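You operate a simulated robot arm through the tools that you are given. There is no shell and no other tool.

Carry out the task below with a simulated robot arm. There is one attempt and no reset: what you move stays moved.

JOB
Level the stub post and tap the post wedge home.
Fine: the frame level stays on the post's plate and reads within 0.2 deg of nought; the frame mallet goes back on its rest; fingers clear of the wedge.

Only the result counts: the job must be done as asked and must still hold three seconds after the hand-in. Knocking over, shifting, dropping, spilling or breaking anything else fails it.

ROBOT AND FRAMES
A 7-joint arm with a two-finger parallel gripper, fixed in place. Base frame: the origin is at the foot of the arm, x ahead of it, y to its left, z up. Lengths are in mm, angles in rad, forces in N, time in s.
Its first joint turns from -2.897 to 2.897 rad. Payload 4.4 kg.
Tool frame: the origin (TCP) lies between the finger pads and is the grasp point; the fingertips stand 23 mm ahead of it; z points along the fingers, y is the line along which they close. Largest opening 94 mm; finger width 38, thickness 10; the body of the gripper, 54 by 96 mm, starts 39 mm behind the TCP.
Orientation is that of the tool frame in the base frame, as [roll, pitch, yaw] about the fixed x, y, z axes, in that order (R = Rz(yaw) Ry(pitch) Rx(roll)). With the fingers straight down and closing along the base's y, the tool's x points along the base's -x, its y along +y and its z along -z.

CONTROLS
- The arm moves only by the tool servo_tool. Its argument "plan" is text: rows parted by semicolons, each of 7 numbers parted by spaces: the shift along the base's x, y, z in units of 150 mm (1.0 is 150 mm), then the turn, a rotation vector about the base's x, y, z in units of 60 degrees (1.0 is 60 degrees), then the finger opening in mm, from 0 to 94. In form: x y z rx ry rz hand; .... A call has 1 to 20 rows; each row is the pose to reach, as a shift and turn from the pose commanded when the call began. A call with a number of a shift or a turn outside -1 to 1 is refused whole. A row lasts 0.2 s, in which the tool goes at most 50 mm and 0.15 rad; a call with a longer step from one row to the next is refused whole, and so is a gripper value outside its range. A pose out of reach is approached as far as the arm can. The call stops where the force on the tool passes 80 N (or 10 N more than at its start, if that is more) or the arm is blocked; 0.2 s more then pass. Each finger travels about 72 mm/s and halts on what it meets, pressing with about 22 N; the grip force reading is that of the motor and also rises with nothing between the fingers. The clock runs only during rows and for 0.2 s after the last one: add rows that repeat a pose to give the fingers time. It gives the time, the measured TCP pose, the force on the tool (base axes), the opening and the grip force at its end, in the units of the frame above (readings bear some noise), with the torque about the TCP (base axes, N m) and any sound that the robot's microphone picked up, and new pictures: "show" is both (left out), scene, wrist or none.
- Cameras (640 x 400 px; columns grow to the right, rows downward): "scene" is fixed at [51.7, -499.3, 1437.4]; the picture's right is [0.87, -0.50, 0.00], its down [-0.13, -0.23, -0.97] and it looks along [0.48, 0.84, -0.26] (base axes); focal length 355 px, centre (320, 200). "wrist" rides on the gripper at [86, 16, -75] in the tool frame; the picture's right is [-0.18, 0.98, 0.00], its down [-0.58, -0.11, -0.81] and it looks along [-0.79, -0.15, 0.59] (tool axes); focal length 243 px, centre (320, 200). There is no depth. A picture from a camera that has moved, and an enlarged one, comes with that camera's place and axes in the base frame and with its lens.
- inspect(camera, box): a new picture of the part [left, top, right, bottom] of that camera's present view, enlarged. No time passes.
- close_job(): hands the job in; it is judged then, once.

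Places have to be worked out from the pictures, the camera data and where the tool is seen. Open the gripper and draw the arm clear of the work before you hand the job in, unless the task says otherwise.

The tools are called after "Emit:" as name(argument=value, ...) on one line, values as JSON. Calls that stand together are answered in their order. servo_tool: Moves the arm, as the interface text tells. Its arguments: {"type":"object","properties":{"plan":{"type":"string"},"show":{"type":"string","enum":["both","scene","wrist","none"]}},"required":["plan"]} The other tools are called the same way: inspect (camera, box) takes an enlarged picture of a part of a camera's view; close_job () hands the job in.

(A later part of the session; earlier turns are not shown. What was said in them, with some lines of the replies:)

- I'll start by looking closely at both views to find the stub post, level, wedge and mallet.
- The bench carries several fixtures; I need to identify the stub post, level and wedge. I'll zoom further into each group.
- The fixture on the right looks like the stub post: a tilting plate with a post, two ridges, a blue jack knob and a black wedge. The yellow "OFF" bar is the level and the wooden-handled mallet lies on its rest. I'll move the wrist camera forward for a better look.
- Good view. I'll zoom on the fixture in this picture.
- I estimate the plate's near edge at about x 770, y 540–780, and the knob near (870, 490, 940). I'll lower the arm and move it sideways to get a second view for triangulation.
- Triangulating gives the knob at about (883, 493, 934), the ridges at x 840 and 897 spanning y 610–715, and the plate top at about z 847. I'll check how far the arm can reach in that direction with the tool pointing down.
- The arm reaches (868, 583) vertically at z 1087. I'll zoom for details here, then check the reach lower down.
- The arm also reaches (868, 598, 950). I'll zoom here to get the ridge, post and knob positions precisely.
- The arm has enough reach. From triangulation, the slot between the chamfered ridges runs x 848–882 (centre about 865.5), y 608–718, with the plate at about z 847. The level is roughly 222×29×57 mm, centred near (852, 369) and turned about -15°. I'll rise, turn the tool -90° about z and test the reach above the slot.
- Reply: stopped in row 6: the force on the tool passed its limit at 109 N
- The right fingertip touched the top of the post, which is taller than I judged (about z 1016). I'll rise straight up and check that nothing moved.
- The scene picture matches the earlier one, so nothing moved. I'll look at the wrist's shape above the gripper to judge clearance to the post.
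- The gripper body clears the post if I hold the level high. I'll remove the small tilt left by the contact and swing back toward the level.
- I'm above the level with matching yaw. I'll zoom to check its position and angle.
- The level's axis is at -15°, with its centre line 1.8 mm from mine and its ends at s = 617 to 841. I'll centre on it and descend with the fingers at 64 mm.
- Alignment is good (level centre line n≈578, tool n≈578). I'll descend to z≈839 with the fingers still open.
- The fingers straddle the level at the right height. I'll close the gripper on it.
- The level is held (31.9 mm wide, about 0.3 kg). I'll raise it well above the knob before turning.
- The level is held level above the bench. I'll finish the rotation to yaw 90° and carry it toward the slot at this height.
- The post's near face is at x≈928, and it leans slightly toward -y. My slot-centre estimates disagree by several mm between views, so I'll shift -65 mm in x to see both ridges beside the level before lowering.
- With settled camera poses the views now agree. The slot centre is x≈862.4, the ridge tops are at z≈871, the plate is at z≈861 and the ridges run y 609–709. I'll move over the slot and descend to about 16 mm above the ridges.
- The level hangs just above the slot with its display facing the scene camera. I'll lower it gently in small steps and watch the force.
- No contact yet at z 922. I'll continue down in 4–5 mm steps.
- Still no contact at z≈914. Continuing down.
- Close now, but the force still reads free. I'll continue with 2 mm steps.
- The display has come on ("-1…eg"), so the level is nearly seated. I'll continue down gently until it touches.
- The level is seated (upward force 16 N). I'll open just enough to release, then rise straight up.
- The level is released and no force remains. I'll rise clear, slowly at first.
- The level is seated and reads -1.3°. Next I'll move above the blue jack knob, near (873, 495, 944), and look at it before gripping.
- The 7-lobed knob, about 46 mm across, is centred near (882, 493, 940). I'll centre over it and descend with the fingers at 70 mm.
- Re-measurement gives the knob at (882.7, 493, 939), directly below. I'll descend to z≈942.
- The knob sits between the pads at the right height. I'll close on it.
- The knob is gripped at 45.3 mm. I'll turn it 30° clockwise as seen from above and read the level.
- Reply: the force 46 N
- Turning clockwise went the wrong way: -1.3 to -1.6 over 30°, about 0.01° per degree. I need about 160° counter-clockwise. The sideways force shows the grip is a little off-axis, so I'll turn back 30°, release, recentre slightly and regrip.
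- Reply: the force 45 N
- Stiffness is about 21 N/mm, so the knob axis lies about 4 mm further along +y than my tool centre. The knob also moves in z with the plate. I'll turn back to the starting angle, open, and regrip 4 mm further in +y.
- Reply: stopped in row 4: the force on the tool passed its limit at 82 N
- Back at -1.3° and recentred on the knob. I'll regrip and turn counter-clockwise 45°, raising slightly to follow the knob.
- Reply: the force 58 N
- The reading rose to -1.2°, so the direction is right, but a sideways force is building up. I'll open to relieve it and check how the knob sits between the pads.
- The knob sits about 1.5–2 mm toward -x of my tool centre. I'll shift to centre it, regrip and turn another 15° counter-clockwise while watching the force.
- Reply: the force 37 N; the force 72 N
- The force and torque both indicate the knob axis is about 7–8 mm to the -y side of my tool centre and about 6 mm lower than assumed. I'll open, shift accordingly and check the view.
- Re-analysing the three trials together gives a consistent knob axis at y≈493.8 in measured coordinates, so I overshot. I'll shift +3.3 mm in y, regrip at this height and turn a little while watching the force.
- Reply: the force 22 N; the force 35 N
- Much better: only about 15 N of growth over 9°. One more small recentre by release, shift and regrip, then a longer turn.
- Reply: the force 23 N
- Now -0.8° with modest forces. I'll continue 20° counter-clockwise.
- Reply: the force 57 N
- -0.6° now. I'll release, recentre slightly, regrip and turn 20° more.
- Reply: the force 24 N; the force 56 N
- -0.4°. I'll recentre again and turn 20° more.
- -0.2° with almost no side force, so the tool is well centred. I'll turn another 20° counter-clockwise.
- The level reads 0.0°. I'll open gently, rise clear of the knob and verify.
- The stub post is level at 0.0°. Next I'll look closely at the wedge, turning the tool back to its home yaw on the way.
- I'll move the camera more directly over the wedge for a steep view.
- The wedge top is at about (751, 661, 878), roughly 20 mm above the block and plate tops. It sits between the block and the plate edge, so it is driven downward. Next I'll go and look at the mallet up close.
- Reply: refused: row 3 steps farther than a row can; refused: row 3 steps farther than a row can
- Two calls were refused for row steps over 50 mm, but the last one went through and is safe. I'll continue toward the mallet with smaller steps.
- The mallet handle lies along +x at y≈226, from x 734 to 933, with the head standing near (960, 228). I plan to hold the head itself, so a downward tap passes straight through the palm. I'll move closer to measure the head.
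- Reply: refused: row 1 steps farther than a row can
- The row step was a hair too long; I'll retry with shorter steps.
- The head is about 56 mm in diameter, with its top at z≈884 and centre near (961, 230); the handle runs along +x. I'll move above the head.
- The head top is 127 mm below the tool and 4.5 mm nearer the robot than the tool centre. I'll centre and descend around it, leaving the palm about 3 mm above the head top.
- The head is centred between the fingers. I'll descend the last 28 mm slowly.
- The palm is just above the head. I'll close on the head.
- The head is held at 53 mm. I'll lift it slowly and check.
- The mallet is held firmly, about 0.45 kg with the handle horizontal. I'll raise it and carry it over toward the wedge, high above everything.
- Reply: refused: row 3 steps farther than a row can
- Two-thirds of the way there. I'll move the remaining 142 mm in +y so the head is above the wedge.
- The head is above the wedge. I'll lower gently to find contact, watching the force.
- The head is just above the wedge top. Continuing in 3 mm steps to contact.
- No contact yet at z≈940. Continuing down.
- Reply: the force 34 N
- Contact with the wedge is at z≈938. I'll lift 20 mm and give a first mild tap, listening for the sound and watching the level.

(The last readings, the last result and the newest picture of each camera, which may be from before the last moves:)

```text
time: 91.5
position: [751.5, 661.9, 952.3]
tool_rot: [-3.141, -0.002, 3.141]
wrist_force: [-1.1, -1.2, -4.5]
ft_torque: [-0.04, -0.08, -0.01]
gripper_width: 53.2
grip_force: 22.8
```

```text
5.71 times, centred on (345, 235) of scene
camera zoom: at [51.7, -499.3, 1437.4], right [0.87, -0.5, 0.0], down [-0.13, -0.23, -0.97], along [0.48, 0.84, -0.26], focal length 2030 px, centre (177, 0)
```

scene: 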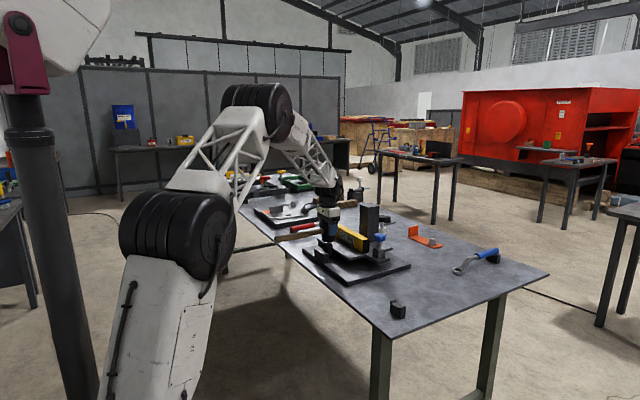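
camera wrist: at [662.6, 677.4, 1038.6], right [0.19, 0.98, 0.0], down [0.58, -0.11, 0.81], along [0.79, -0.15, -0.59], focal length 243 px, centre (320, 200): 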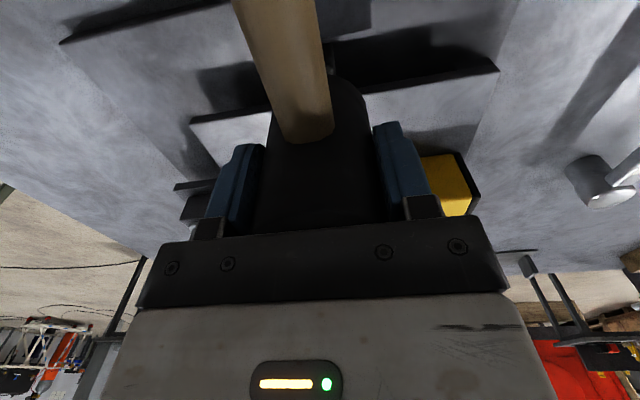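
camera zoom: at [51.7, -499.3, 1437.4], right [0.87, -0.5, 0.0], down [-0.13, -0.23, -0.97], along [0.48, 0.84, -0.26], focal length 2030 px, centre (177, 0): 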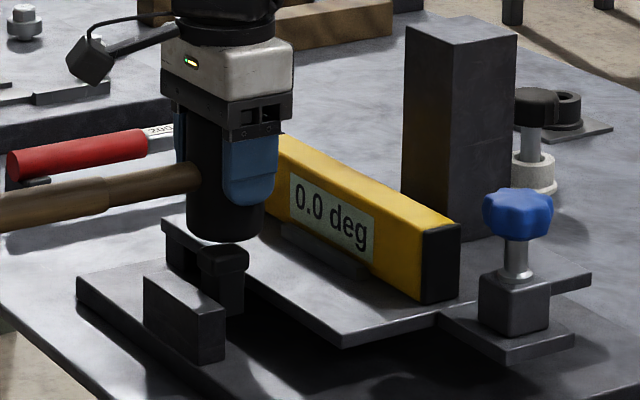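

That only just touched. I'll tap harder, from about 30 mm up to a few mm past contact in one row.

Emit:
servo_tool(plan="0 0 0.12 0 0 0 35; 0 0 0.12 0 0 0 35; 0 0 -0.11 0 0 0 35; 0 0 0.05 0 0 0 35; 0 0 0.1 0 0 0 35; 0 0 0.1 0 0 0 35", show="scene")

Emit:
inspect(camera="scene", box=[300, 200, 390, 270])

```text
time: 92.8
position: [749.3, 661.6, 965.9]
tool_rot: [-3.14, -0.001, 3.141]
wrist_force: [0.2, -0.1, -4.0]
ft_torque: [-0.01, -0.05, -0.01]
gripper_width: 52.8
grip_force: 22.0
```

scene: 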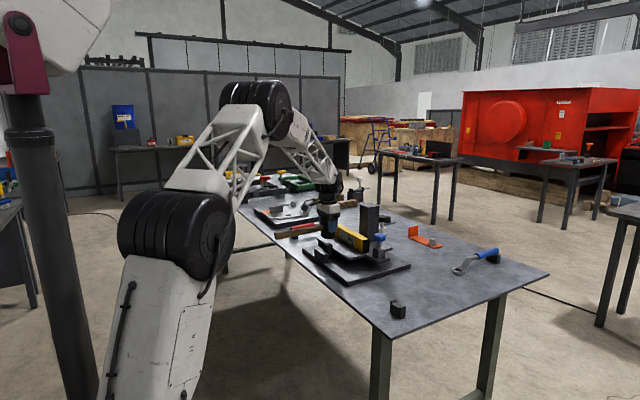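

```text
5.71 times, centred on (345, 235) of scene
camera zoom: at [51.7, -499.3, 1437.4], right [0.87, -0.5, 0.0], down [-0.13, -0.23, -0.97], along [0.48, 0.84, -0.26], focal length 2030 px, centre (177, 0)
```

zoom: 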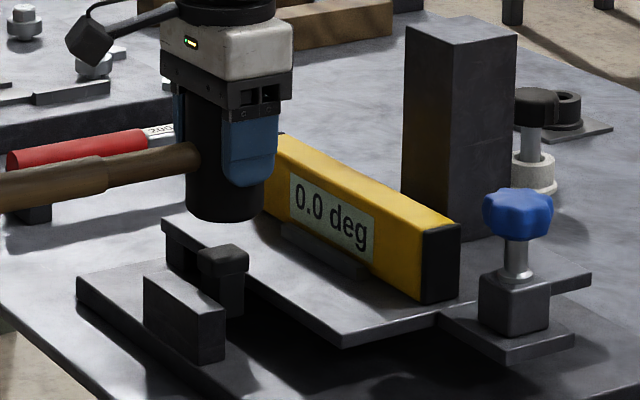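

I'll take the same crop as earlier to compare the wedge height precisely.

Emit:
inspect(camera="scene", box=[310, 200, 400, 270])

Emit:
inspect(camera="scene", box=[310, 230, 350, 270])

```text
5.71 times, centred on (355, 235) of scene
camera zoom: at [51.7, -499.3, 1437.4], right [0.87, -0.5, 0.0], down [-0.13, -0.23, -0.97], along [0.48, 0.84, -0.26], focal length 2030 px, centre (120, 0)
```

zoom: 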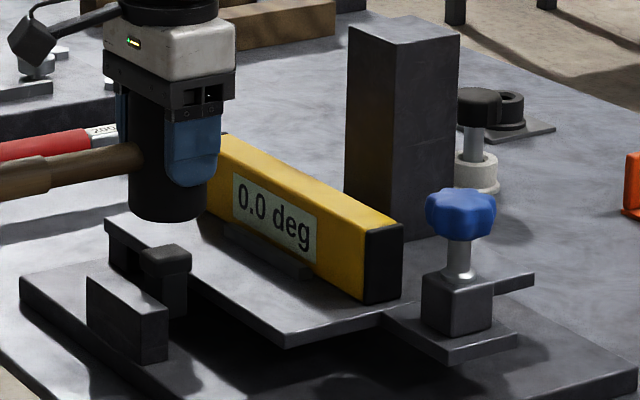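

```text
10.00 times, centred on (330, 250) of scene
camera zoom: at [51.7, -499.3, 1437.4], right [0.87, -0.5, 0.0], down [-0.13, -0.23, -0.97], along [0.48, 0.84, -0.26], focal length 3553 px, centre (220, -300)
```

zoom: 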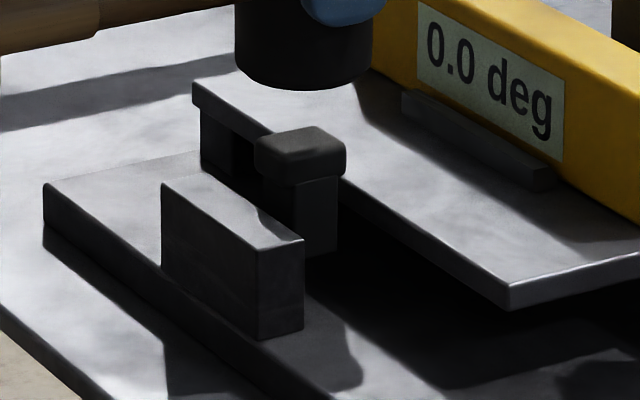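

The wedge has hardly moved, and the arm probably lagged before reaching depth. I'll strike again and hold the bottom position one row longer.

Emit:
servo_tool(plan="0 0 -0.22 0 0 0 35; 0 0 -0.22 0 0 0 35; 0 0 0 0 0 0 35; 0 0 0 0 0 0 35", show="none")

Emit:
inspect(camera="scene", box=[310, 230, 350, 270])

```text
time: 93.8
position: [750.8, 661.5, 968.2]
tool_rot: [-3.14, 0.0, 3.141]
wrist_force: [0.2, -0.2, -4.8]
ft_torque: [0.02, -0.08, 0.0]
gripper_width: 53.4
grip_force: 21.8
```

```text
10.00 times, centred on (330, 250) of scene
camera zoom: at [51.7, -499.3, 1437.4], right [0.87, -0.5, 0.0], down [-0.13, -0.23, -0.97], along [0.48, 0.84, -0.26], focal length 3553 px, centre (220, -300)
```

zoom: 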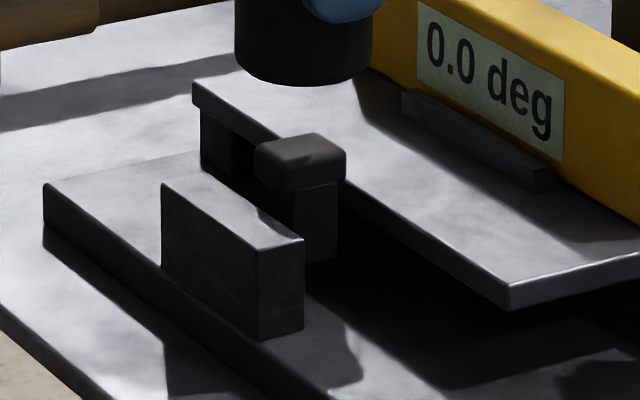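

The wedge went down about 2 mm and the level still reads 0.0°. I'll repeat the tap slightly deeper.

Emit:
servo_tool(plan="0 0 -0.235 0 0 0 35; 0 0 -0.235 0 0 0 35; 0 0 0 0 0 0 35; 0 0 0 0 0 0 35", show="none")

Emit:
inspect(camera="scene", box=[310, 230, 350, 270])

```text
time: 94.8
position: [751.4, 660.7, 968.9]
tool_rot: [-3.14, 0.0, 3.139]
wrist_force: [-0.3, 0.3, -4.0]
ft_torque: [0.01, -0.07, -0.03]
gripper_width: 53.3
grip_force: 22.5
```

```text
10.00 times, centred on (330, 250) of scene
camera zoom: at [51.7, -499.3, 1437.4], right [0.87, -0.5, 0.0], down [-0.13, -0.23, -0.97], along [0.48, 0.84, -0.26], focal length 3553 px, centre (220, -300)
```

zoom: 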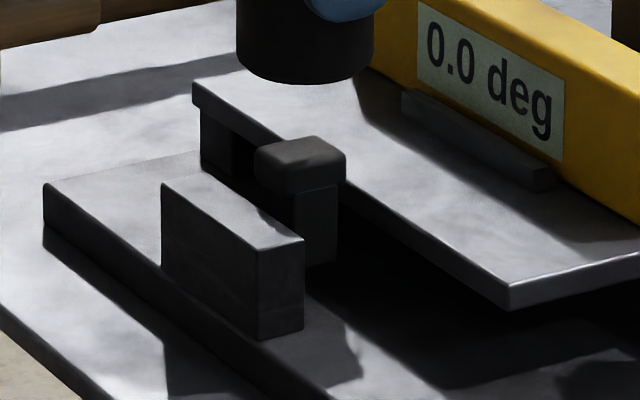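

Another 1.5 mm or so. I'll continue tapping slightly deeper each time.

Emit:
servo_tool(plan="0 0 -0.255 0 0 0 35; 0 0 -0.255 0 0 0 35; 0 0 0 0 0 0 35; 0 0 0 0 0 0 35", show="none")

Emit:
inspect(camera="scene", box=[310, 230, 350, 270])

```text
time: 95.8
position: [748.7, 663.9, 969.8]
tool_rot: [-3.139, 0.0, 3.139]
wrist_force: [-0.8, -0.3, -4.3]
ft_torque: [0.02, -0.09, 0.02]
gripper_width: 53.3
grip_force: 22.0
```

```text
10.00 times, centred on (330, 250) of scene
camera zoom: at [51.7, -499.3, 1437.4], right [0.87, -0.5, 0.0], down [-0.13, -0.23, -0.97], along [0.48, 0.84, -0.26], focal length 3553 px, centre (220, -300)
```

zoom: 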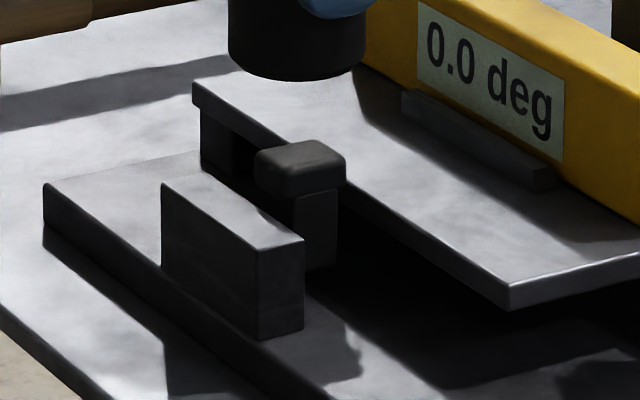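

The wedge is down about another 1.5 mm. The head's picture position shifted slightly, so I'll check the mallet's posture in the gripper.

Emit:
inspect(camera="scene", box=[260, 180, 380, 270])

Emit:
servo_tool(plan="0 0 0 0 0 0 35", show="wrist")

```text
4.44 times, centred on (320, 225) of scene
camera zoom: at [51.7, -499.3, 1437.4], right [0.87, -0.5, 0.0], down [-0.13, -0.23, -0.97], along [0.48, 0.84, -0.26], focal length 1579 px, centre (320, 89)
```

zoom: 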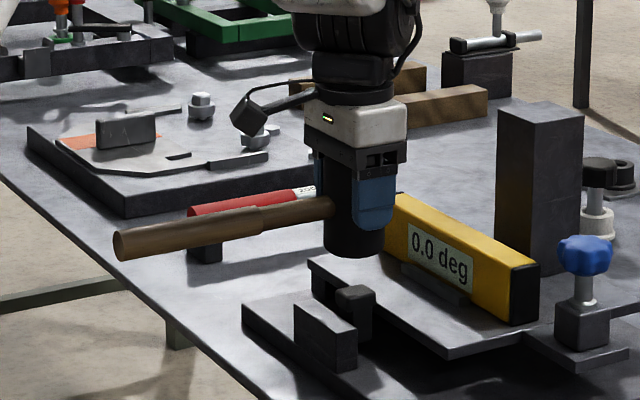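

```text
time: 96.2
position: [748.2, 664.1, 969.4]
tool_rot: [-3.139, 0.0, 3.138]
wrist_force: [0.3, 0.0, -4.2]
ft_torque: [0.0, -0.06, -0.01]
gripper_width: 53.1
grip_force: 22.0
camera wrist: at [662.5, 679.3, 1043.8], right [0.19, 0.98, 0.0], down [0.58, -0.11, 0.81], along [0.79, -0.15, -0.59], focal length 243 px, centre (320, 200)
```

wrist: 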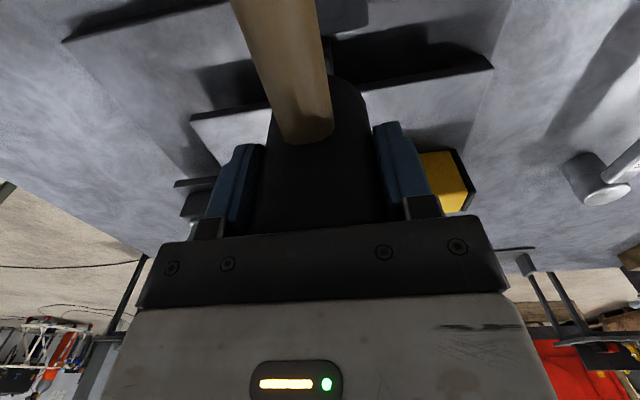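

The grip on the mallet is unchanged. The arm's rest position drifted by about 2 mm, so I'll correct it back over the wedge and tap again.

Emit:
servo_tool(plan="0.013 -0.017 -0.03 0 0 0 35; 0.013 -0.017 -0.03 0 0 0 35; 0.013 -0.017 -0.29 0 0 0 35; 0.013 -0.017 -0.29 0 0 0 35; 0.013 -0.017 -0.03 0 0 0 35; 0.013 -0.017 -0.03 0 0 0 35", show="none")

Emit:
inspect(camera="scene", box=[310, 230, 350, 270])

```text
time: 97.7
position: [751.8, 660.1, 961.2]
tool_rot: [-3.139, 0.001, -3.142]
wrist_force: [-0.4, -0.2, -4.1]
ft_torque: [0.0, -0.07, -0.01]
gripper_width: 53.3
grip_force: 21.7
```

```text
10.00 times, centred on (330, 250) of scene
camera zoom: at [51.7, -499.3, 1437.4], right [0.87, -0.5, 0.0], down [-0.13, -0.23, -0.97], along [0.48, 0.84, -0.26], focal length 3553 px, centre (220, -300)
```

zoom: 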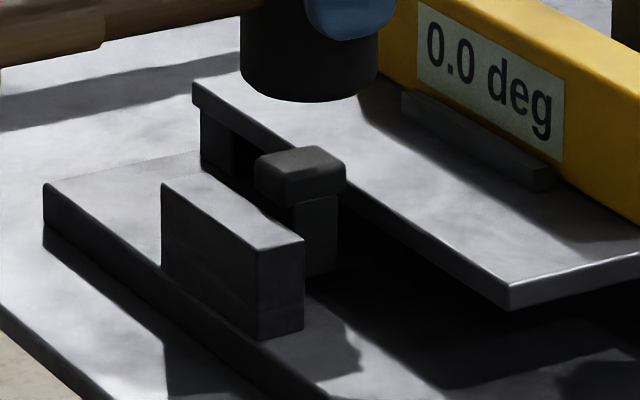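

Down to about 9 mm of total travel with the level still at 0.0°. Tapping again.

Emit:
servo_tool(plan="-0.005 0.008 -0.25 0 0 0 35; -0.005 0.008 -0.25 0 0 0 35; -0.005 0.008 0 0 0 0 35; -0.005 0.008 0 0 0 0 35", show="none")

Emit:
inspect(camera="scene", box=[310, 230, 350, 270])

```text
time: 98.7
position: [749.6, 660.0, 965.0]
tool_rot: [-3.14, 0.0, 3.14]
wrist_force: [0.7, 0.3, -5.1]
ft_torque: [0.01, -0.05, -0.01]
gripper_width: 53.3
grip_force: 22.4
```

```text
10.00 times, centred on (330, 250) of scene
camera zoom: at [51.7, -499.3, 1437.4], right [0.87, -0.5, 0.0], down [-0.13, -0.23, -0.97], along [0.48, 0.84, -0.26], focal length 3553 px, centre (220, -300)
```

zoom: 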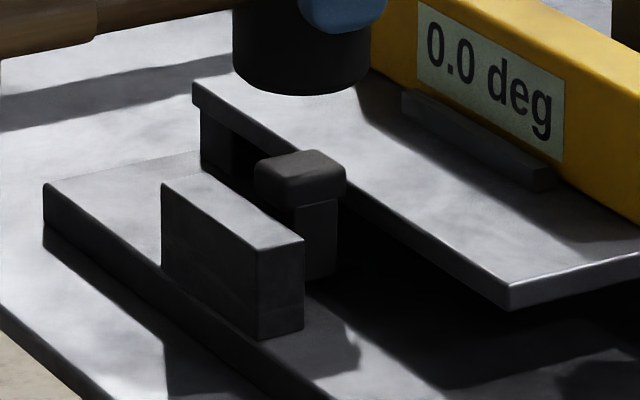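

Another 1.5–2 mm. Continuing; the wedge is still advancing with each tap.

Emit:
servo_tool(plan="0.005 0.005 -0.29 0 0 0 35; 0.005 0.005 -0.29 0 0 0 35; 0.005 0.005 -0.03 0 0 0 35; 0.005 0.005 -0.03 0 0 0 35", show="none")

Emit:
inspect(camera="scene", box=[310, 230, 350, 270])

```text
time: 99.7
position: [749.5, 661.5, 961.0]
tool_rot: [-3.141, 0.0, 3.14]
wrist_force: [0.2, -0.1, -5.0]
ft_torque: [-0.01, -0.1, 0.04]
gripper_width: 53.3
grip_force: 22.2
```

```text
10.00 times, centred on (330, 250) of scene
camera zoom: at [51.7, -499.3, 1437.4], right [0.87, -0.5, 0.0], down [-0.13, -0.23, -0.97], along [0.48, 0.84, -0.26], focal length 3553 px, centre (220, -300)
```

zoom: 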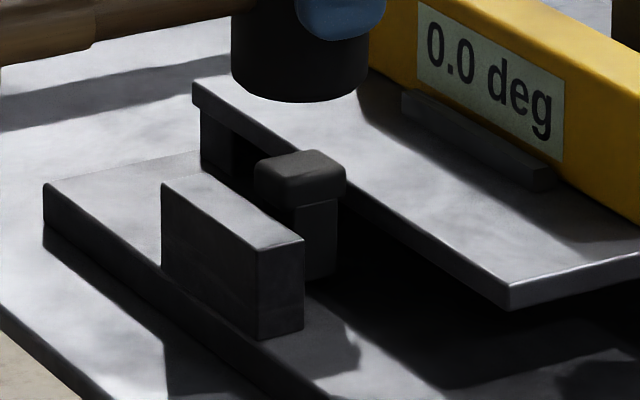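

The wedge did not move this time, so it may be home. I'll lower slowly to feel the contact height and stiffness.

Emit:
servo_tool(plan="0 0 -0.1 0 0 0 35; 0 0 -0.19 0 0 0 35; 0 0 -0.19 0 0 0 35", show="none")

Emit:
servo_tool(plan="0 0 -0.014 0 0 0 35; 0 0 -0.014 0 0 0 35", show="none")

Emit:
servo_tool(plan="0 0 -0.014 0 0 0 35; 0 0 -0.014 0 0 0 35", show="none")

Emit:
servo_tool(plan="0 0 -0.014 0 0 0 35; 0 0 -0.014 0 0 0 35", show="none")

Emit:
inspect(camera="scene", box=[310, 230, 350, 270])

```text
time: 100.5
position: [750.9, 661.6, 931.3]
tool_rot: [-3.138, 0.001, 3.141]
wrist_force: [0.0, -0.1, -4.3]
ft_torque: [-0.01, -0.05, 0.02]
gripper_width: 53.0
grip_force: 22.5
```

```text
time: 101.0
position: [750.6, 661.6, 927.4]
tool_rot: [-3.139, -0.001, 3.14]
wrist_force: [1.4, -1.2, -4.1]
ft_torque: [0.02, -0.04, -0.02]
gripper_width: 53.2
grip_force: 22.0
```

```text
time: 101.7
position: [751.2, 661.4, 926.5]
tool_rot: [-3.14, -0.002, 3.14]
wrist_force: [-2.7, -3.2, 5.9]
ft_torque: [-0.05, 0.06, 0.03]
gripper_width: 53.0
grip_force: 21.8
```

```text
time: 102.2
position: [750.5, 662.5, 925.6]
tool_rot: [-3.141, 0.0, 3.14]
wrist_force: [-19.0, -19.4, 38.0]
ft_torque: [-0.91, 0.85, -0.06]
gripper_width: 53.2
grip_force: 22.0
```

```text
10.00 times, centred on (330, 250) of scene
camera zoom: at [51.7, -499.3, 1437.4], right [0.87, -0.5, 0.0], down [-0.13, -0.23, -0.97], along [0.48, 0.84, -0.26], focal length 3553 px, centre (220, -300)
```

zoom: 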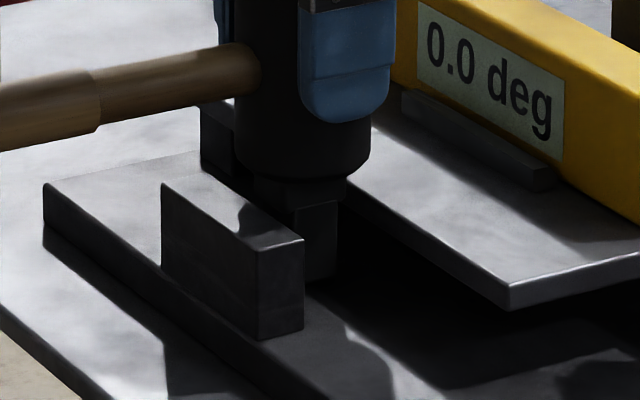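

Contact is now at z≈926.5, 12 mm lower than at the start. I'll give one more firm tap to confirm it no longer moves.

Emit:
servo_tool(plan="0 0 0.12 0 0 0 35; 0 0 0.25 0 0 0 35; 0 0 0.25 0 0 0 35; 0 0 -0.03 0 0 0 35; 0 0 -0.03 0 0 0 35; 0 0 0.25 0 0 0 35; 0 0 0.25 0 0 0 35", show="scene")

Emit:
inspect(camera="scene", box=[310, 230, 350, 270])

```text
time: 103.8
position: [751.6, 662.9, 958.4]
tool_rot: [3.141, 0.001, 3.141]
wrist_force: [-0.4, 1.0, -4.3]
ft_torque: [0.01, -0.08, -0.02]
gripper_width: 53.5
grip_force: 22.3
```

scene: 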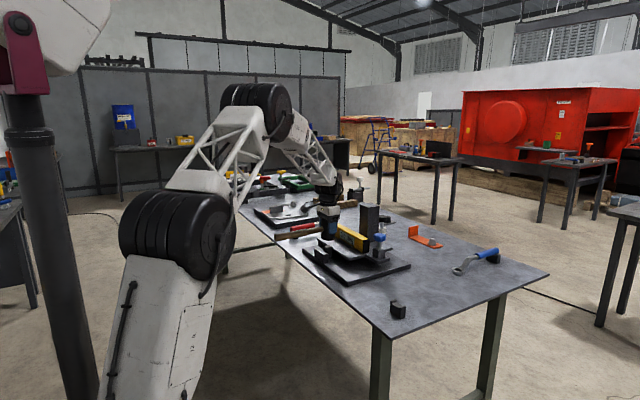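

```text
10.00 times, centred on (330, 250) of scene
camera zoom: at [51.7, -499.3, 1437.4], right [0.87, -0.5, 0.0], down [-0.13, -0.23, -0.97], along [0.48, 0.84, -0.26], focal length 3553 px, centre (220, -300)
```

zoom: 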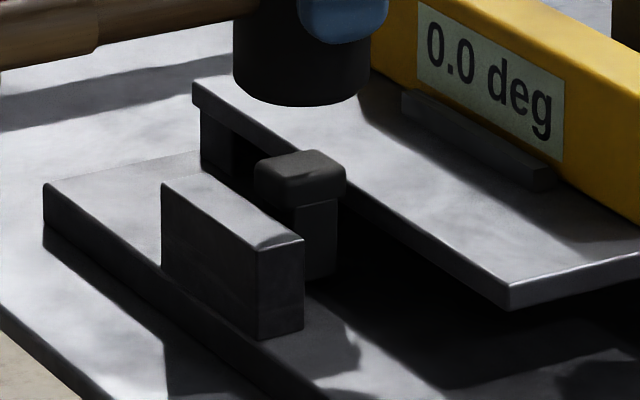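

The wedge stays put with its top about 5–6 mm above the plate edge. To be sure it's a hard stop and not just jamming, I'll give one slightly faster strike.

Emit:
servo_tool(plan="-0.005 -0.005 0.06 0 0 0 35; -0.005 -0.005 0.06 0 0 0 35; -0.005 -0.005 -0.265 0 0 0 35; -0.005 -0.005 -0.265 0 0 0 35; -0.005 -0.005 0 0 0 0 35; -0.005 -0.005 0 0 0 0 35", show="none")

Emit:
inspect(camera="scene", box=[310, 230, 350, 270])

```text
time: 105.2
position: [749.1, 658.6, 958.5]
tool_rot: [-3.139, 0.0, 3.139]
wrist_force: [0.0, -0.5, -4.6]
ft_torque: [-0.03, -0.03, 0.02]
gripper_width: 53.4
grip_force: 22.4
```

```text
10.00 times, centred on (330, 250) of scene
camera zoom: at [51.7, -499.3, 1437.4], right [0.87, -0.5, 0.0], down [-0.13, -0.23, -0.97], along [0.48, 0.84, -0.26], focal length 3553 px, centre (220, -300)
```

zoom: 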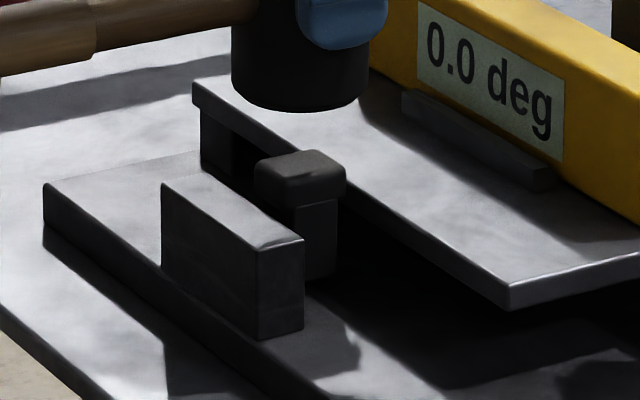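

The wedge is home: no further travel, and the level reads 0.0°. I'll lift the mallet and carry it back toward its rest.

Emit:
servo_tool(plan="0 0 0.2 0 0 0 35; 0 0 0.4 0 0 0 35; 0 -0.15 0.54 0 0 0 35; 0 -0.4 0.54 0 0 0 35; 0 -0.7 0.54 0 0 0 35; 0 -0.95 0.54 0 0 0 35; 0 -0.95 0.54 0 0 0 35", show="none")

Emit:
servo_tool(plan="0 -0.3 0 0 0 0 35; 0 -0.6 0 0 0 0 35; 0 -0.8 0 0 0 0 35; 0 -1 0 0 0 0 35; 0 -1 0 0 0 0 35", show="none")

Emit:
servo_tool(plan="0.15 -0.25 0 0 0 0 35; 0.3 -0.5 0 0 0 0 35; 0.5 -0.7 0 0 0 0 35; 0.7 -0.9 0 0 0 0 35; 0.7 -0.9 0 0 0 0 35", show="scene")

```text
time: 106.8
position: [751.1, 518.2, 1042.4]
tool_rot: [-3.14, 0.0, 3.14]
wrist_force: [-0.4, 0.5, -4.6]
ft_torque: [-0.02, -0.08, 0.01]
gripper_width: 53.3
grip_force: 21.7
```

```text
time: 108.0
position: [751.8, 366.3, 1042.6]
tool_rot: [-3.14, 0.0, 3.142]
wrist_force: [0.6, 0.4, -5.3]
ft_torque: [-0.01, -0.07, -0.01]
gripper_width: 53.2
grip_force: 22.3
```

```text
time: 109.2
position: [856.5, 231.2, 1041.7]
tool_rot: [-3.139, 0.001, 3.139]
wrist_force: [0.0, 0.7, -4.3]
ft_torque: [-0.04, -0.04, 0.02]
gripper_width: 53.5
grip_force: 22.1
```

scene: 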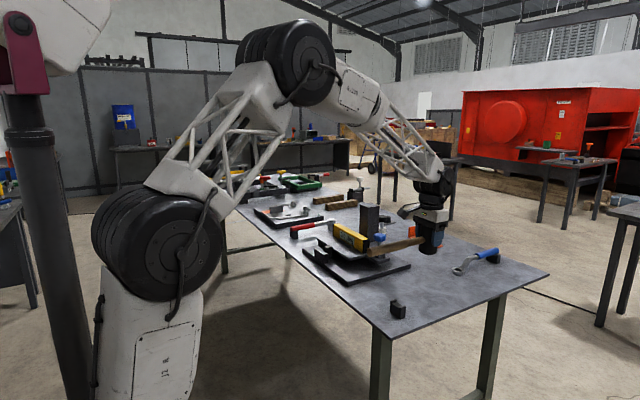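

I'll move over the original spot and descend to about 45 mm above the bench for an alignment check.

Emit:
servo_tool(plan="0.25 -0.003 0 0 0 0 35; 0.5 -0.007 0 0 0 0 35; 0.688 -0.007 0 0 0 0 35; 0.688 -0.007 -0.25 0 0 0 35; 0.688 -0.007 -0.5 0 0 0 35; 0.688 -0.007 -0.75 0 0 0 35; 0.688 -0.007 -0.94 0 0 0 35; 0.688 -0.007 -0.94 0 0 0 35", show="both")

Emit:
inspect(camera="scene", box=[380, 210, 480, 330])

Emit:
servo_tool(plan="0 0 0 0 0 0 35", show="none")

Emit:
servo_tool(plan="0 0 0 0 0 0 35", show="none")

```text
time: 111.0
position: [959.2, 233.5, 897.8]
tool_rot: [-3.141, 0.001, -3.142]
wrist_force: [-0.4, -0.4, -4.1]
ft_torque: [-0.04, -0.07, 0.02]
gripper_width: 53.1
grip_force: 21.8
camera wrist: at [873.2, 248.0, 972.6], right [0.19, 0.98, 0.0], down [0.58, -0.11, 0.81], along [0.79, -0.15, -0.59], focal length 243 px, centre (320, 200)
```

scene: 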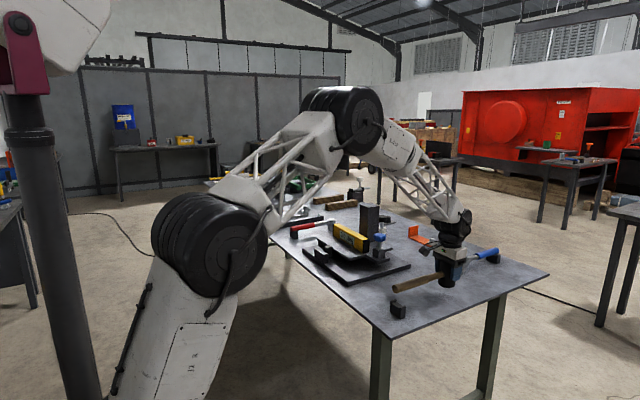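
wrist: 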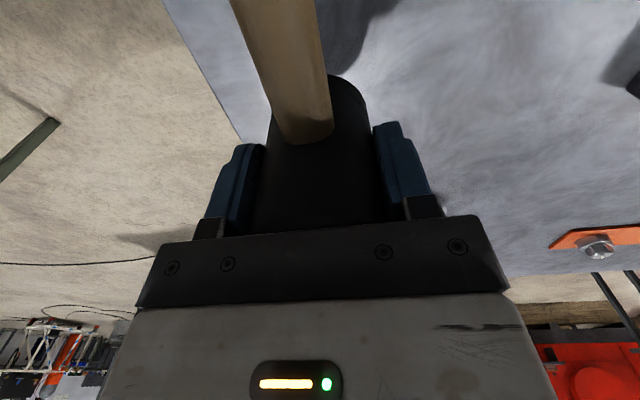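

```text
3.33 times, centred on (430, 270) of scene
camera zoom: at [51.7, -499.3, 1437.4], right [0.87, -0.5, 0.0], down [-0.13, -0.23, -0.97], along [0.48, 0.84, -0.26], focal length 1184 px, centre (-47, -33)
```

zoom: 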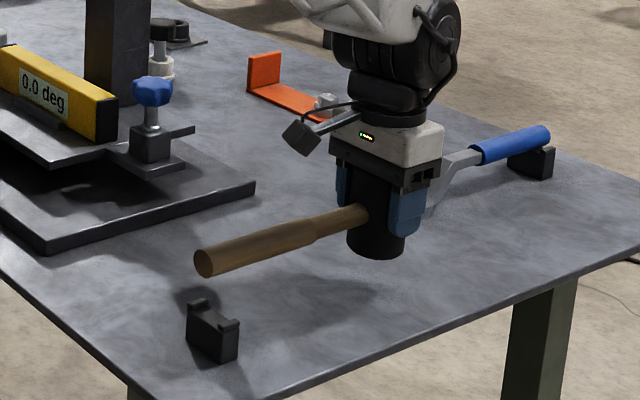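

```text
time: 111.5
position: [959.1, 232.2, 899.1]
tool_rot: [-3.14, -0.001, 3.141]
wrist_force: [1.2, 0.0, -4.5]
ft_torque: [-0.01, -0.06, -0.04]
gripper_width: 53.1
grip_force: 21.8
```

```text
time: 111.8
position: [959.6, 231.5, 898.7]
tool_rot: [-3.141, -0.003, 3.14]
wrist_force: [1.1, 1.5, -3.9]
ft_torque: [0.03, -0.07, 0.02]
gripper_width: 53.4
grip_force: 22.5
```

The picture matches the pose right after lift-off almost exactly; a 1 mm correction in y remains. I'll descend gently toward the bench.

Emit:
servo_tool(plan="0.002 -0.008 -0.1 0 0 0 35; 0.002 -0.008 -0.2 0 0 0 35; 0.002 -0.008 -0.25 0 0 0 35; 0.002 -0.008 -0.25 0 0 0 35", show="scene")

Emit:
inspect(camera="scene", box=[380, 240, 480, 330])

```text
time: 112.8
position: [959.3, 232.0, 861.6]
tool_rot: [-3.138, 0.0, 3.139]
wrist_force: [0.6, 0.6, -4.9]
ft_torque: [-0.01, -0.05, 0.01]
gripper_width: 53.3
grip_force: 21.7
```

scene: 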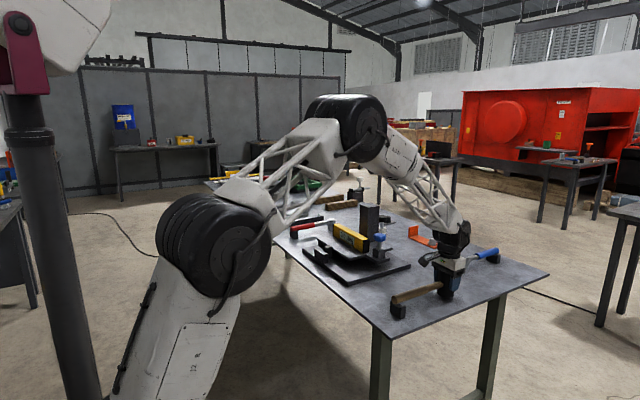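

```text
4.44 times, centred on (430, 285) of scene
camera zoom: at [51.7, -499.3, 1437.4], right [0.87, -0.5, 0.0], down [-0.13, -0.23, -0.97], along [0.48, 0.84, -0.26], focal length 1579 px, centre (-169, -178)
```

zoom: 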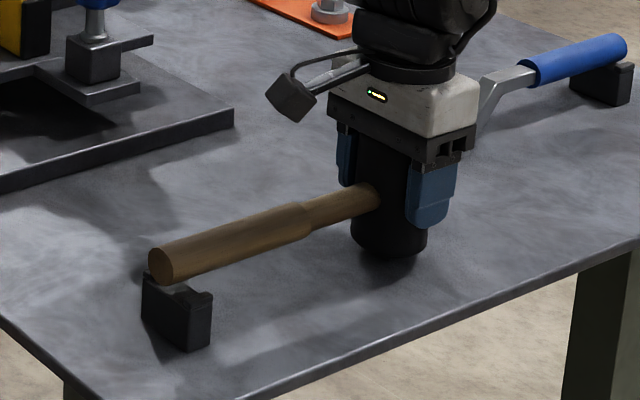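

About 7–10 mm to go, with the lateral match within 1–2 mm. I'll apply a small correction and lower in small steps until the head touches.

Emit:
servo_tool(plan="0.004 -0.006 -0.02 0 0 0 35; 0.004 -0.006 -0.035 0 0 0 35; 0.004 -0.006 -0.035 0 0 0 35", show="none")

Emit:
servo_tool(plan="0 0 -0.01 0 0 0 35; 0 0 -0.01 0 0 0 35", show="none")

Emit:
inspect(camera="scene", box=[380, 240, 480, 330])

```text
time: 113.7
position: [959.8, 230.9, 857.5]
tool_rot: [-3.139, 0.002, 3.141]
wrist_force: [0.8, -0.3, -4.8]
ft_torque: [0.04, -0.04, 0.02]
gripper_width: 53.3
grip_force: 22.3
```

```text
time: 114.2
position: [959.3, 231.3, 855.6]
tool_rot: [-3.14, -0.001, 3.14]
wrist_force: [0.5, -0.3, -4.0]
ft_torque: [0.02, -0.04, 0.02]
gripper_width: 53.4
grip_force: 21.7
```

```text
4.44 times, centred on (430, 285) of scene
camera zoom: at [51.7, -499.3, 1437.4], right [0.87, -0.5, 0.0], down [-0.13, -0.23, -0.97], along [0.48, 0.84, -0.26], focal length 1579 px, centre (-169, -178)
```

zoom: 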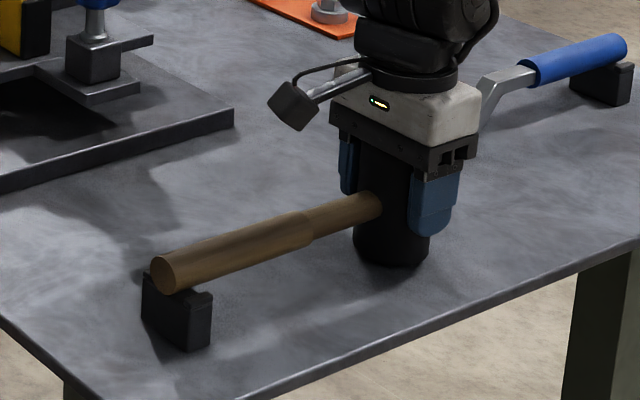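

Within about 3 mm and well aligned. Lowering in 1.5 mm steps.

Emit:
servo_tool(plan="0 0 -0.01 0 0 0 35; 0 0 -0.01 0 0 0 35", show="none")

Emit:
servo_tool(plan="0 0 -0.01 0 0 0 35; 0 0 -0.01 0 0 0 35", show="none")

Emit:
inspect(camera="scene", box=[380, 240, 480, 330])

```text
time: 114.8
position: [959.0, 230.1, 854.1]
tool_rot: [3.142, 0.002, 3.139]
wrist_force: [0.8, 0.1, -4.2]
ft_torque: [-0.01, -0.07, -0.04]
gripper_width: 53.2
grip_force: 22.0
```

```text
time: 115.5
position: [960.4, 231.0, 853.2]
tool_rot: [-3.141, 0.001, 3.141]
wrist_force: [-8.7, -7.3, 10.5]
ft_torque: [-0.08, 0.73, 0.37]
gripper_width: 52.9
grip_force: 22.0
```

```text
4.44 times, centred on (430, 285) of scene
camera zoom: at [51.7, -499.3, 1437.4], right [0.87, -0.5, 0.0], down [-0.13, -0.23, -0.97], along [0.48, 0.84, -0.26], focal length 1579 px, centre (-169, -178)
```

zoom: 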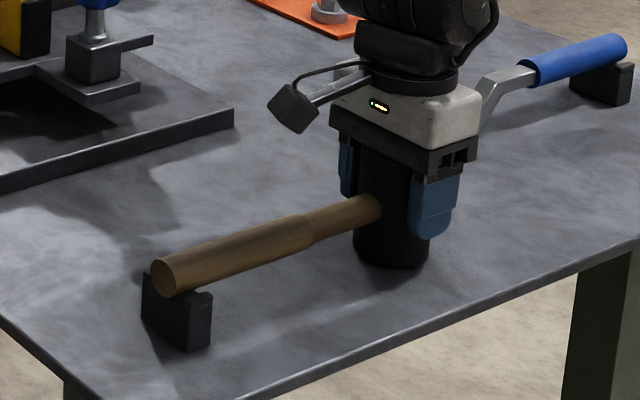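

Contact with the bench, with the handle end back at its original picture position in the rest. I'll check the rest closely before releasing.

Emit:
inspect(camera="scene", box=[380, 280, 430, 330])

Emit:
inspect(camera="scene", box=[400, 250, 460, 310])

```text
8.00 times, centred on (405, 305) of scene
camera zoom: at [51.7, -499.3, 1437.4], right [0.87, -0.5, 0.0], down [-0.13, -0.23, -0.97], along [0.48, 0.84, -0.26], focal length 2843 px, centre (-360, -640)
```

zoom: 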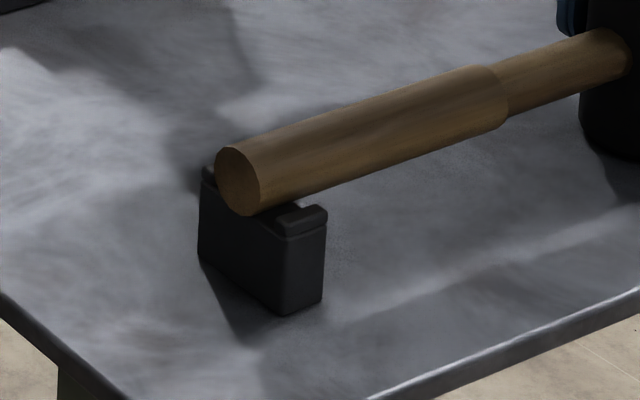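

```text
6.67 times, centred on (430, 280) of scene
camera zoom: at [51.7, -499.3, 1437.4], right [0.87, -0.5, 0.0], down [-0.13, -0.23, -0.97], along [0.48, 0.84, -0.26], focal length 2369 px, centre (-413, -333)
```

zoom: 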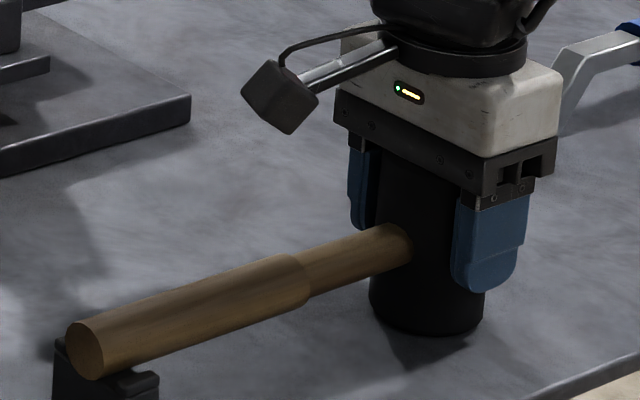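

The handle lies in the notch and the head stands on the bench. I'll open the fingers.

Emit:
servo_tool(plan="0 0 0.003 0 0 0 53; 0 0 0.003 0 0 0 60; 0 0 0.003 0 0 0 75; 0 0 0.003 0 0 0 88; 0 0 0.003 0 0 0 90; 0 0 0.003 0 0 0 90", show="none")

Emit:
inspect(camera="scene", box=[380, 240, 480, 330])

```text
time: 116.8
position: [960.5, 230.7, 853.0]
tool_rot: [-3.139, 0.0, 3.14]
wrist_force: [1.6, 3.9, 8.8]
ft_torque: [0.04, 0.2, -0.11]
gripper_width: 90.2
grip_force: 0.0
```

```text
4.44 times, centred on (430, 285) of scene
camera zoom: at [51.7, -499.3, 1437.4], right [0.87, -0.5, 0.0], down [-0.13, -0.23, -0.97], along [0.48, 0.84, -0.26], focal length 1579 px, centre (-169, -178)
```

zoom: 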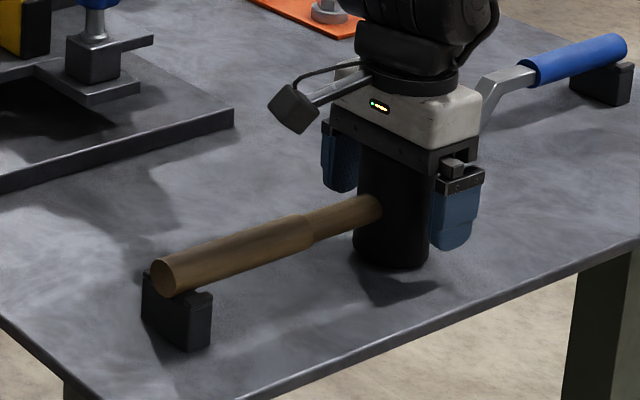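

The fingers are open; the palm still rests lightly on the head top. I'll rise straight up.

Emit:
servo_tool(plan="0 0 0.02 0 0 0 90; 0 0 0.08 0 0 0 90; 0 0 0.25 0 0 0 90; 0 0 0.5 0 0 0 90; 0 0 0.75 0 0 0 90; 0 0 1 0 0 0 90; 0 0 1 0 0 0 90", show="both")

Emit:
inspect(camera="scene", box=[380, 240, 480, 330])

Emit:
inspect(camera="scene", box=[300, 200, 400, 280])

```text
time: 118.5
position: [957.1, 229.4, 1003.4]
tool_rot: [-3.139, 0.001, 3.141]
wrist_force: [0.4, -0.1, 0.5]
ft_torque: [0.0, -0.01, -0.02]
gripper_width: 89.8
grip_force: 0.1
camera wrist: at [871.7, 244.7, 1078.2], right [0.19, 0.98, 0.0], down [0.58, -0.11, 0.81], along [0.79, -0.15, -0.59], focal length 243 px, centre (320, 200)
```

scene: 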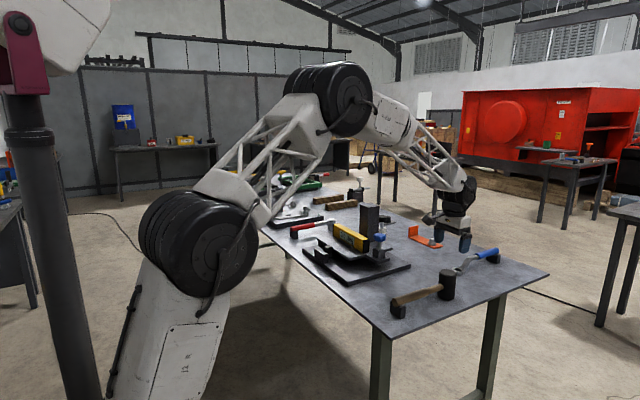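
wrist: 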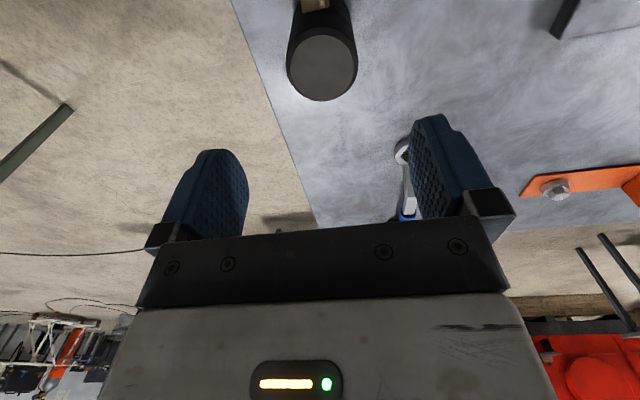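

```text
4.44 times, centred on (430, 285) of scene
camera zoom: at [51.7, -499.3, 1437.4], right [0.87, -0.5, 0.0], down [-0.13, -0.23, -0.97], along [0.48, 0.84, -0.26], focal length 1579 px, centre (-169, -178)
```

zoom: 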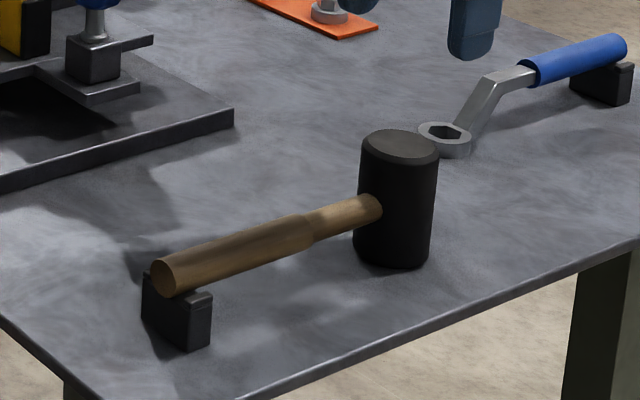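

```text
5.00 times, centred on (350, 240) of scene
camera zoom: at [51.7, -499.3, 1437.4], right [0.87, -0.5, 0.0], down [-0.13, -0.23, -0.97], along [0.48, 0.84, -0.26], focal length 1777 px, centre (170, 0)
```

zoom: 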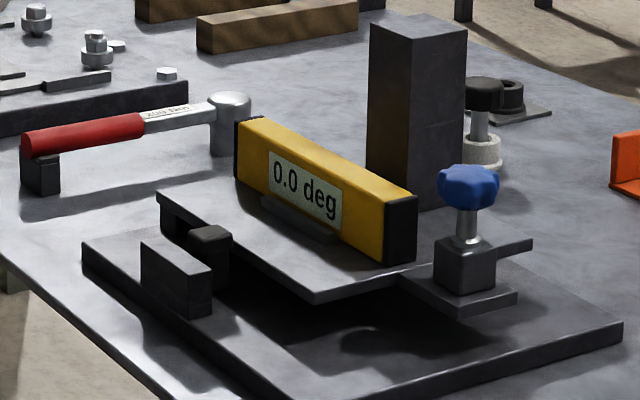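

The mallet stands back on its rest, the level reads 0.0° and the wedge is down. I'll zoom in on the wedge once more to confirm it is fully seated.

Emit:
inspect(camera="scene", box=[320, 238, 350, 268])

Emit:
inspect(camera="scene", box=[335, 220, 375, 260])

```text
13.33 times, centred on (335, 253) of scene
camera zoom: at [51.7, -499.3, 1437.4], right [0.87, -0.5, 0.0], down [-0.13, -0.23, -0.97], along [0.48, 0.84, -0.26], focal length 4738 px, centre (120, -507)
```

zoom: 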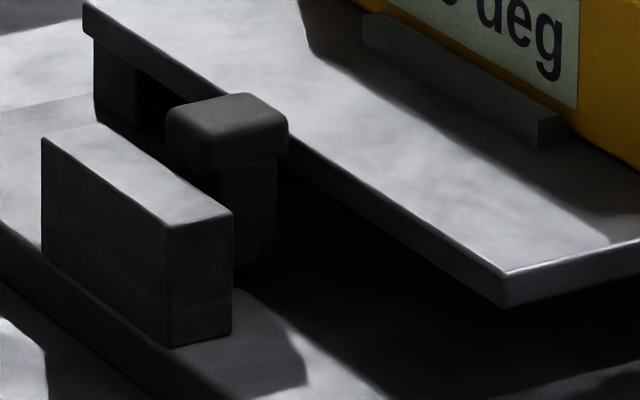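

```text
10.00 times, centred on (355, 240) of scene
camera zoom: at [51.7, -499.3, 1437.4], right [0.87, -0.5, 0.0], down [-0.13, -0.23, -0.97], along [0.48, 0.84, -0.26], focal length 3553 px, centre (-30, -200)
```

zoom: 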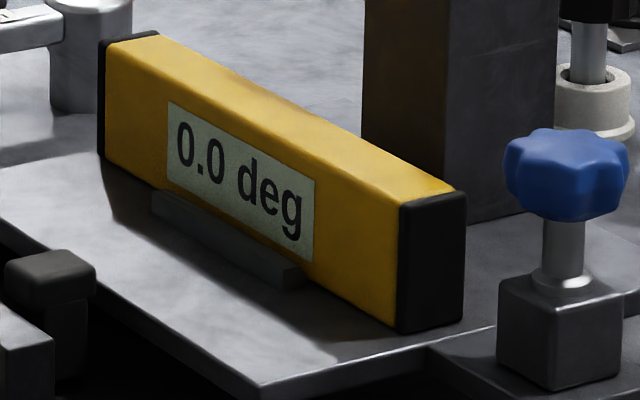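

Three taps of increasing force moved the wedge no further, after a total of 12 mm, so it is home. I'll draw the arm well clear and take a last look before handing in.

Emit:
servo_tool(plan="0 0 0.3 0 0 0 94; 0 0 0.6 0 0 0 94; -0.2 0 0.8 0 0 0 94; -0.45 0 0.9 0 0 0 94; -0.7 0 0.9 0 0 0 94; -0.95 0 0.9 0 0 0 94; -0.95 0 0.9 0 0 0 94", show="none")

Emit:
servo_tool(plan="-0.25 0 0 0 0 0 94; -0.5 0 0 0 0 0 94; -0.75 0 0.1 0 0 0 94; -1 0 0.1 0 0 0 94; -1 0 0.1 0 0 0 94; -1 0 0.1 0 0 0 94", show="both")

Emit:
inspect(camera="scene", box=[290, 190, 480, 330])

Emit:
inspect(camera="scene", box=[310, 200, 400, 270])

```text
time: 120.0
position: [821.0, 230.5, 1137.2]
tool_rot: [-3.141, 0.001, 3.138]
wrist_force: [-0.5, 0.1, 0.4]
ft_torque: [0.0, 0.03, 0.01]
gripper_width: 94.0
grip_force: 0.0
```

```text
time: 121.5
position: [671.2, 229.1, 1153.1]
tool_rot: [-3.14, 0.0, 3.14]
wrist_force: [-0.5, 0.1, 0.3]
ft_torque: [0.02, 0.0, -0.01]
gripper_width: 94.0
grip_force: 0.0
camera wrist: at [584.7, 244.5, 1228.1], right [0.19, 0.98, 0.0], down [0.58, -0.11, 0.81], along [0.79, -0.15, -0.59], focal length 243 px, centre (320, 200)
```

scene: 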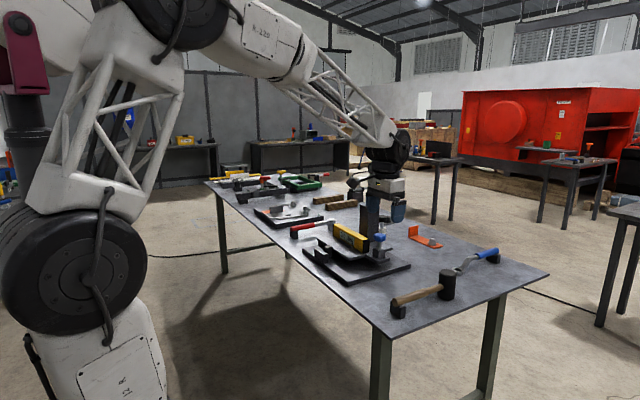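
wrist: 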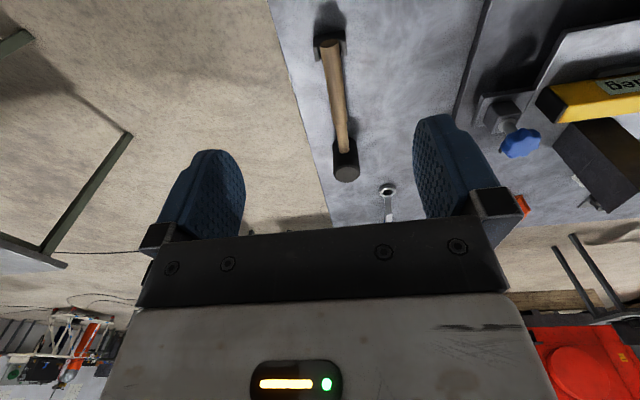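

```text
2.86 times, centred on (385, 260) of scene
camera zoom: at [51.7, -499.3, 1437.4], right [0.87, -0.5, 0.0], down [-0.13, -0.23, -0.97], along [0.48, 0.84, -0.26], focal length 1015 px, centre (134, 29)
```

zoom: 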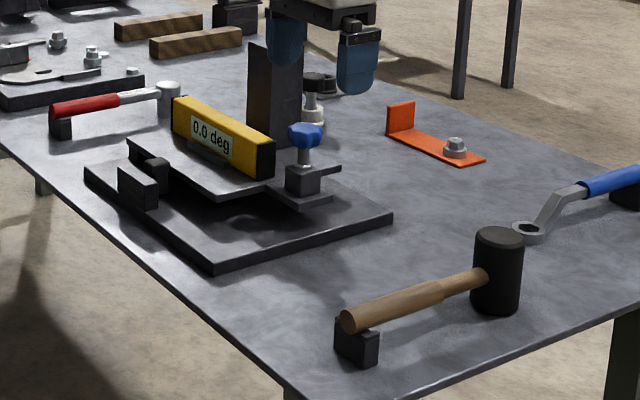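

```text
5.71 times, centred on (355, 235) of scene
camera zoom: at [51.7, -499.3, 1437.4], right [0.87, -0.5, 0.0], down [-0.13, -0.23, -0.97], along [0.48, 0.84, -0.26], focal length 2030 px, centre (120, 0)
```

zoom: 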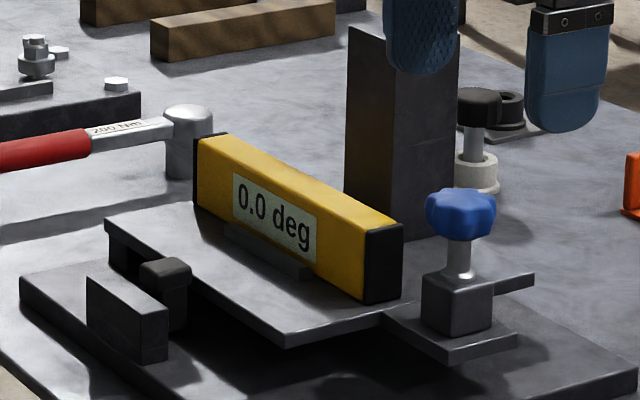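

The level is seated on the plate reading 0.0°, the wedge is home, the mallet is back on its rest, and the open gripper is well clear. I'm handing the job in.

Emit:
close_job()

```text
The job is handed in.
```

I levelled the stub post and tapped the post wedge home, then handed the job in. No verdict has come back, so this is from the last pictures and readings.

- **Level:** it sits between the ridges on the post's plate and read 0.0° both before and after the tapping.
- **Wedge:** it went down about 12 mm over several taps. The last three taps, including one harder than the rest, moved it no further. I took that as home; no sound was reported to confirm it.
- **Mallet:** the head stands on the bench and the handle lies in its rest, in line with where it started.
- **Gripper:** open and drawn well clear of the wedge and the work.

Early on, a fingertip touched the top of the post with about 109 N while I was testing the reach. The scene picture before and after looked the same, so nothing seems to have shifted.
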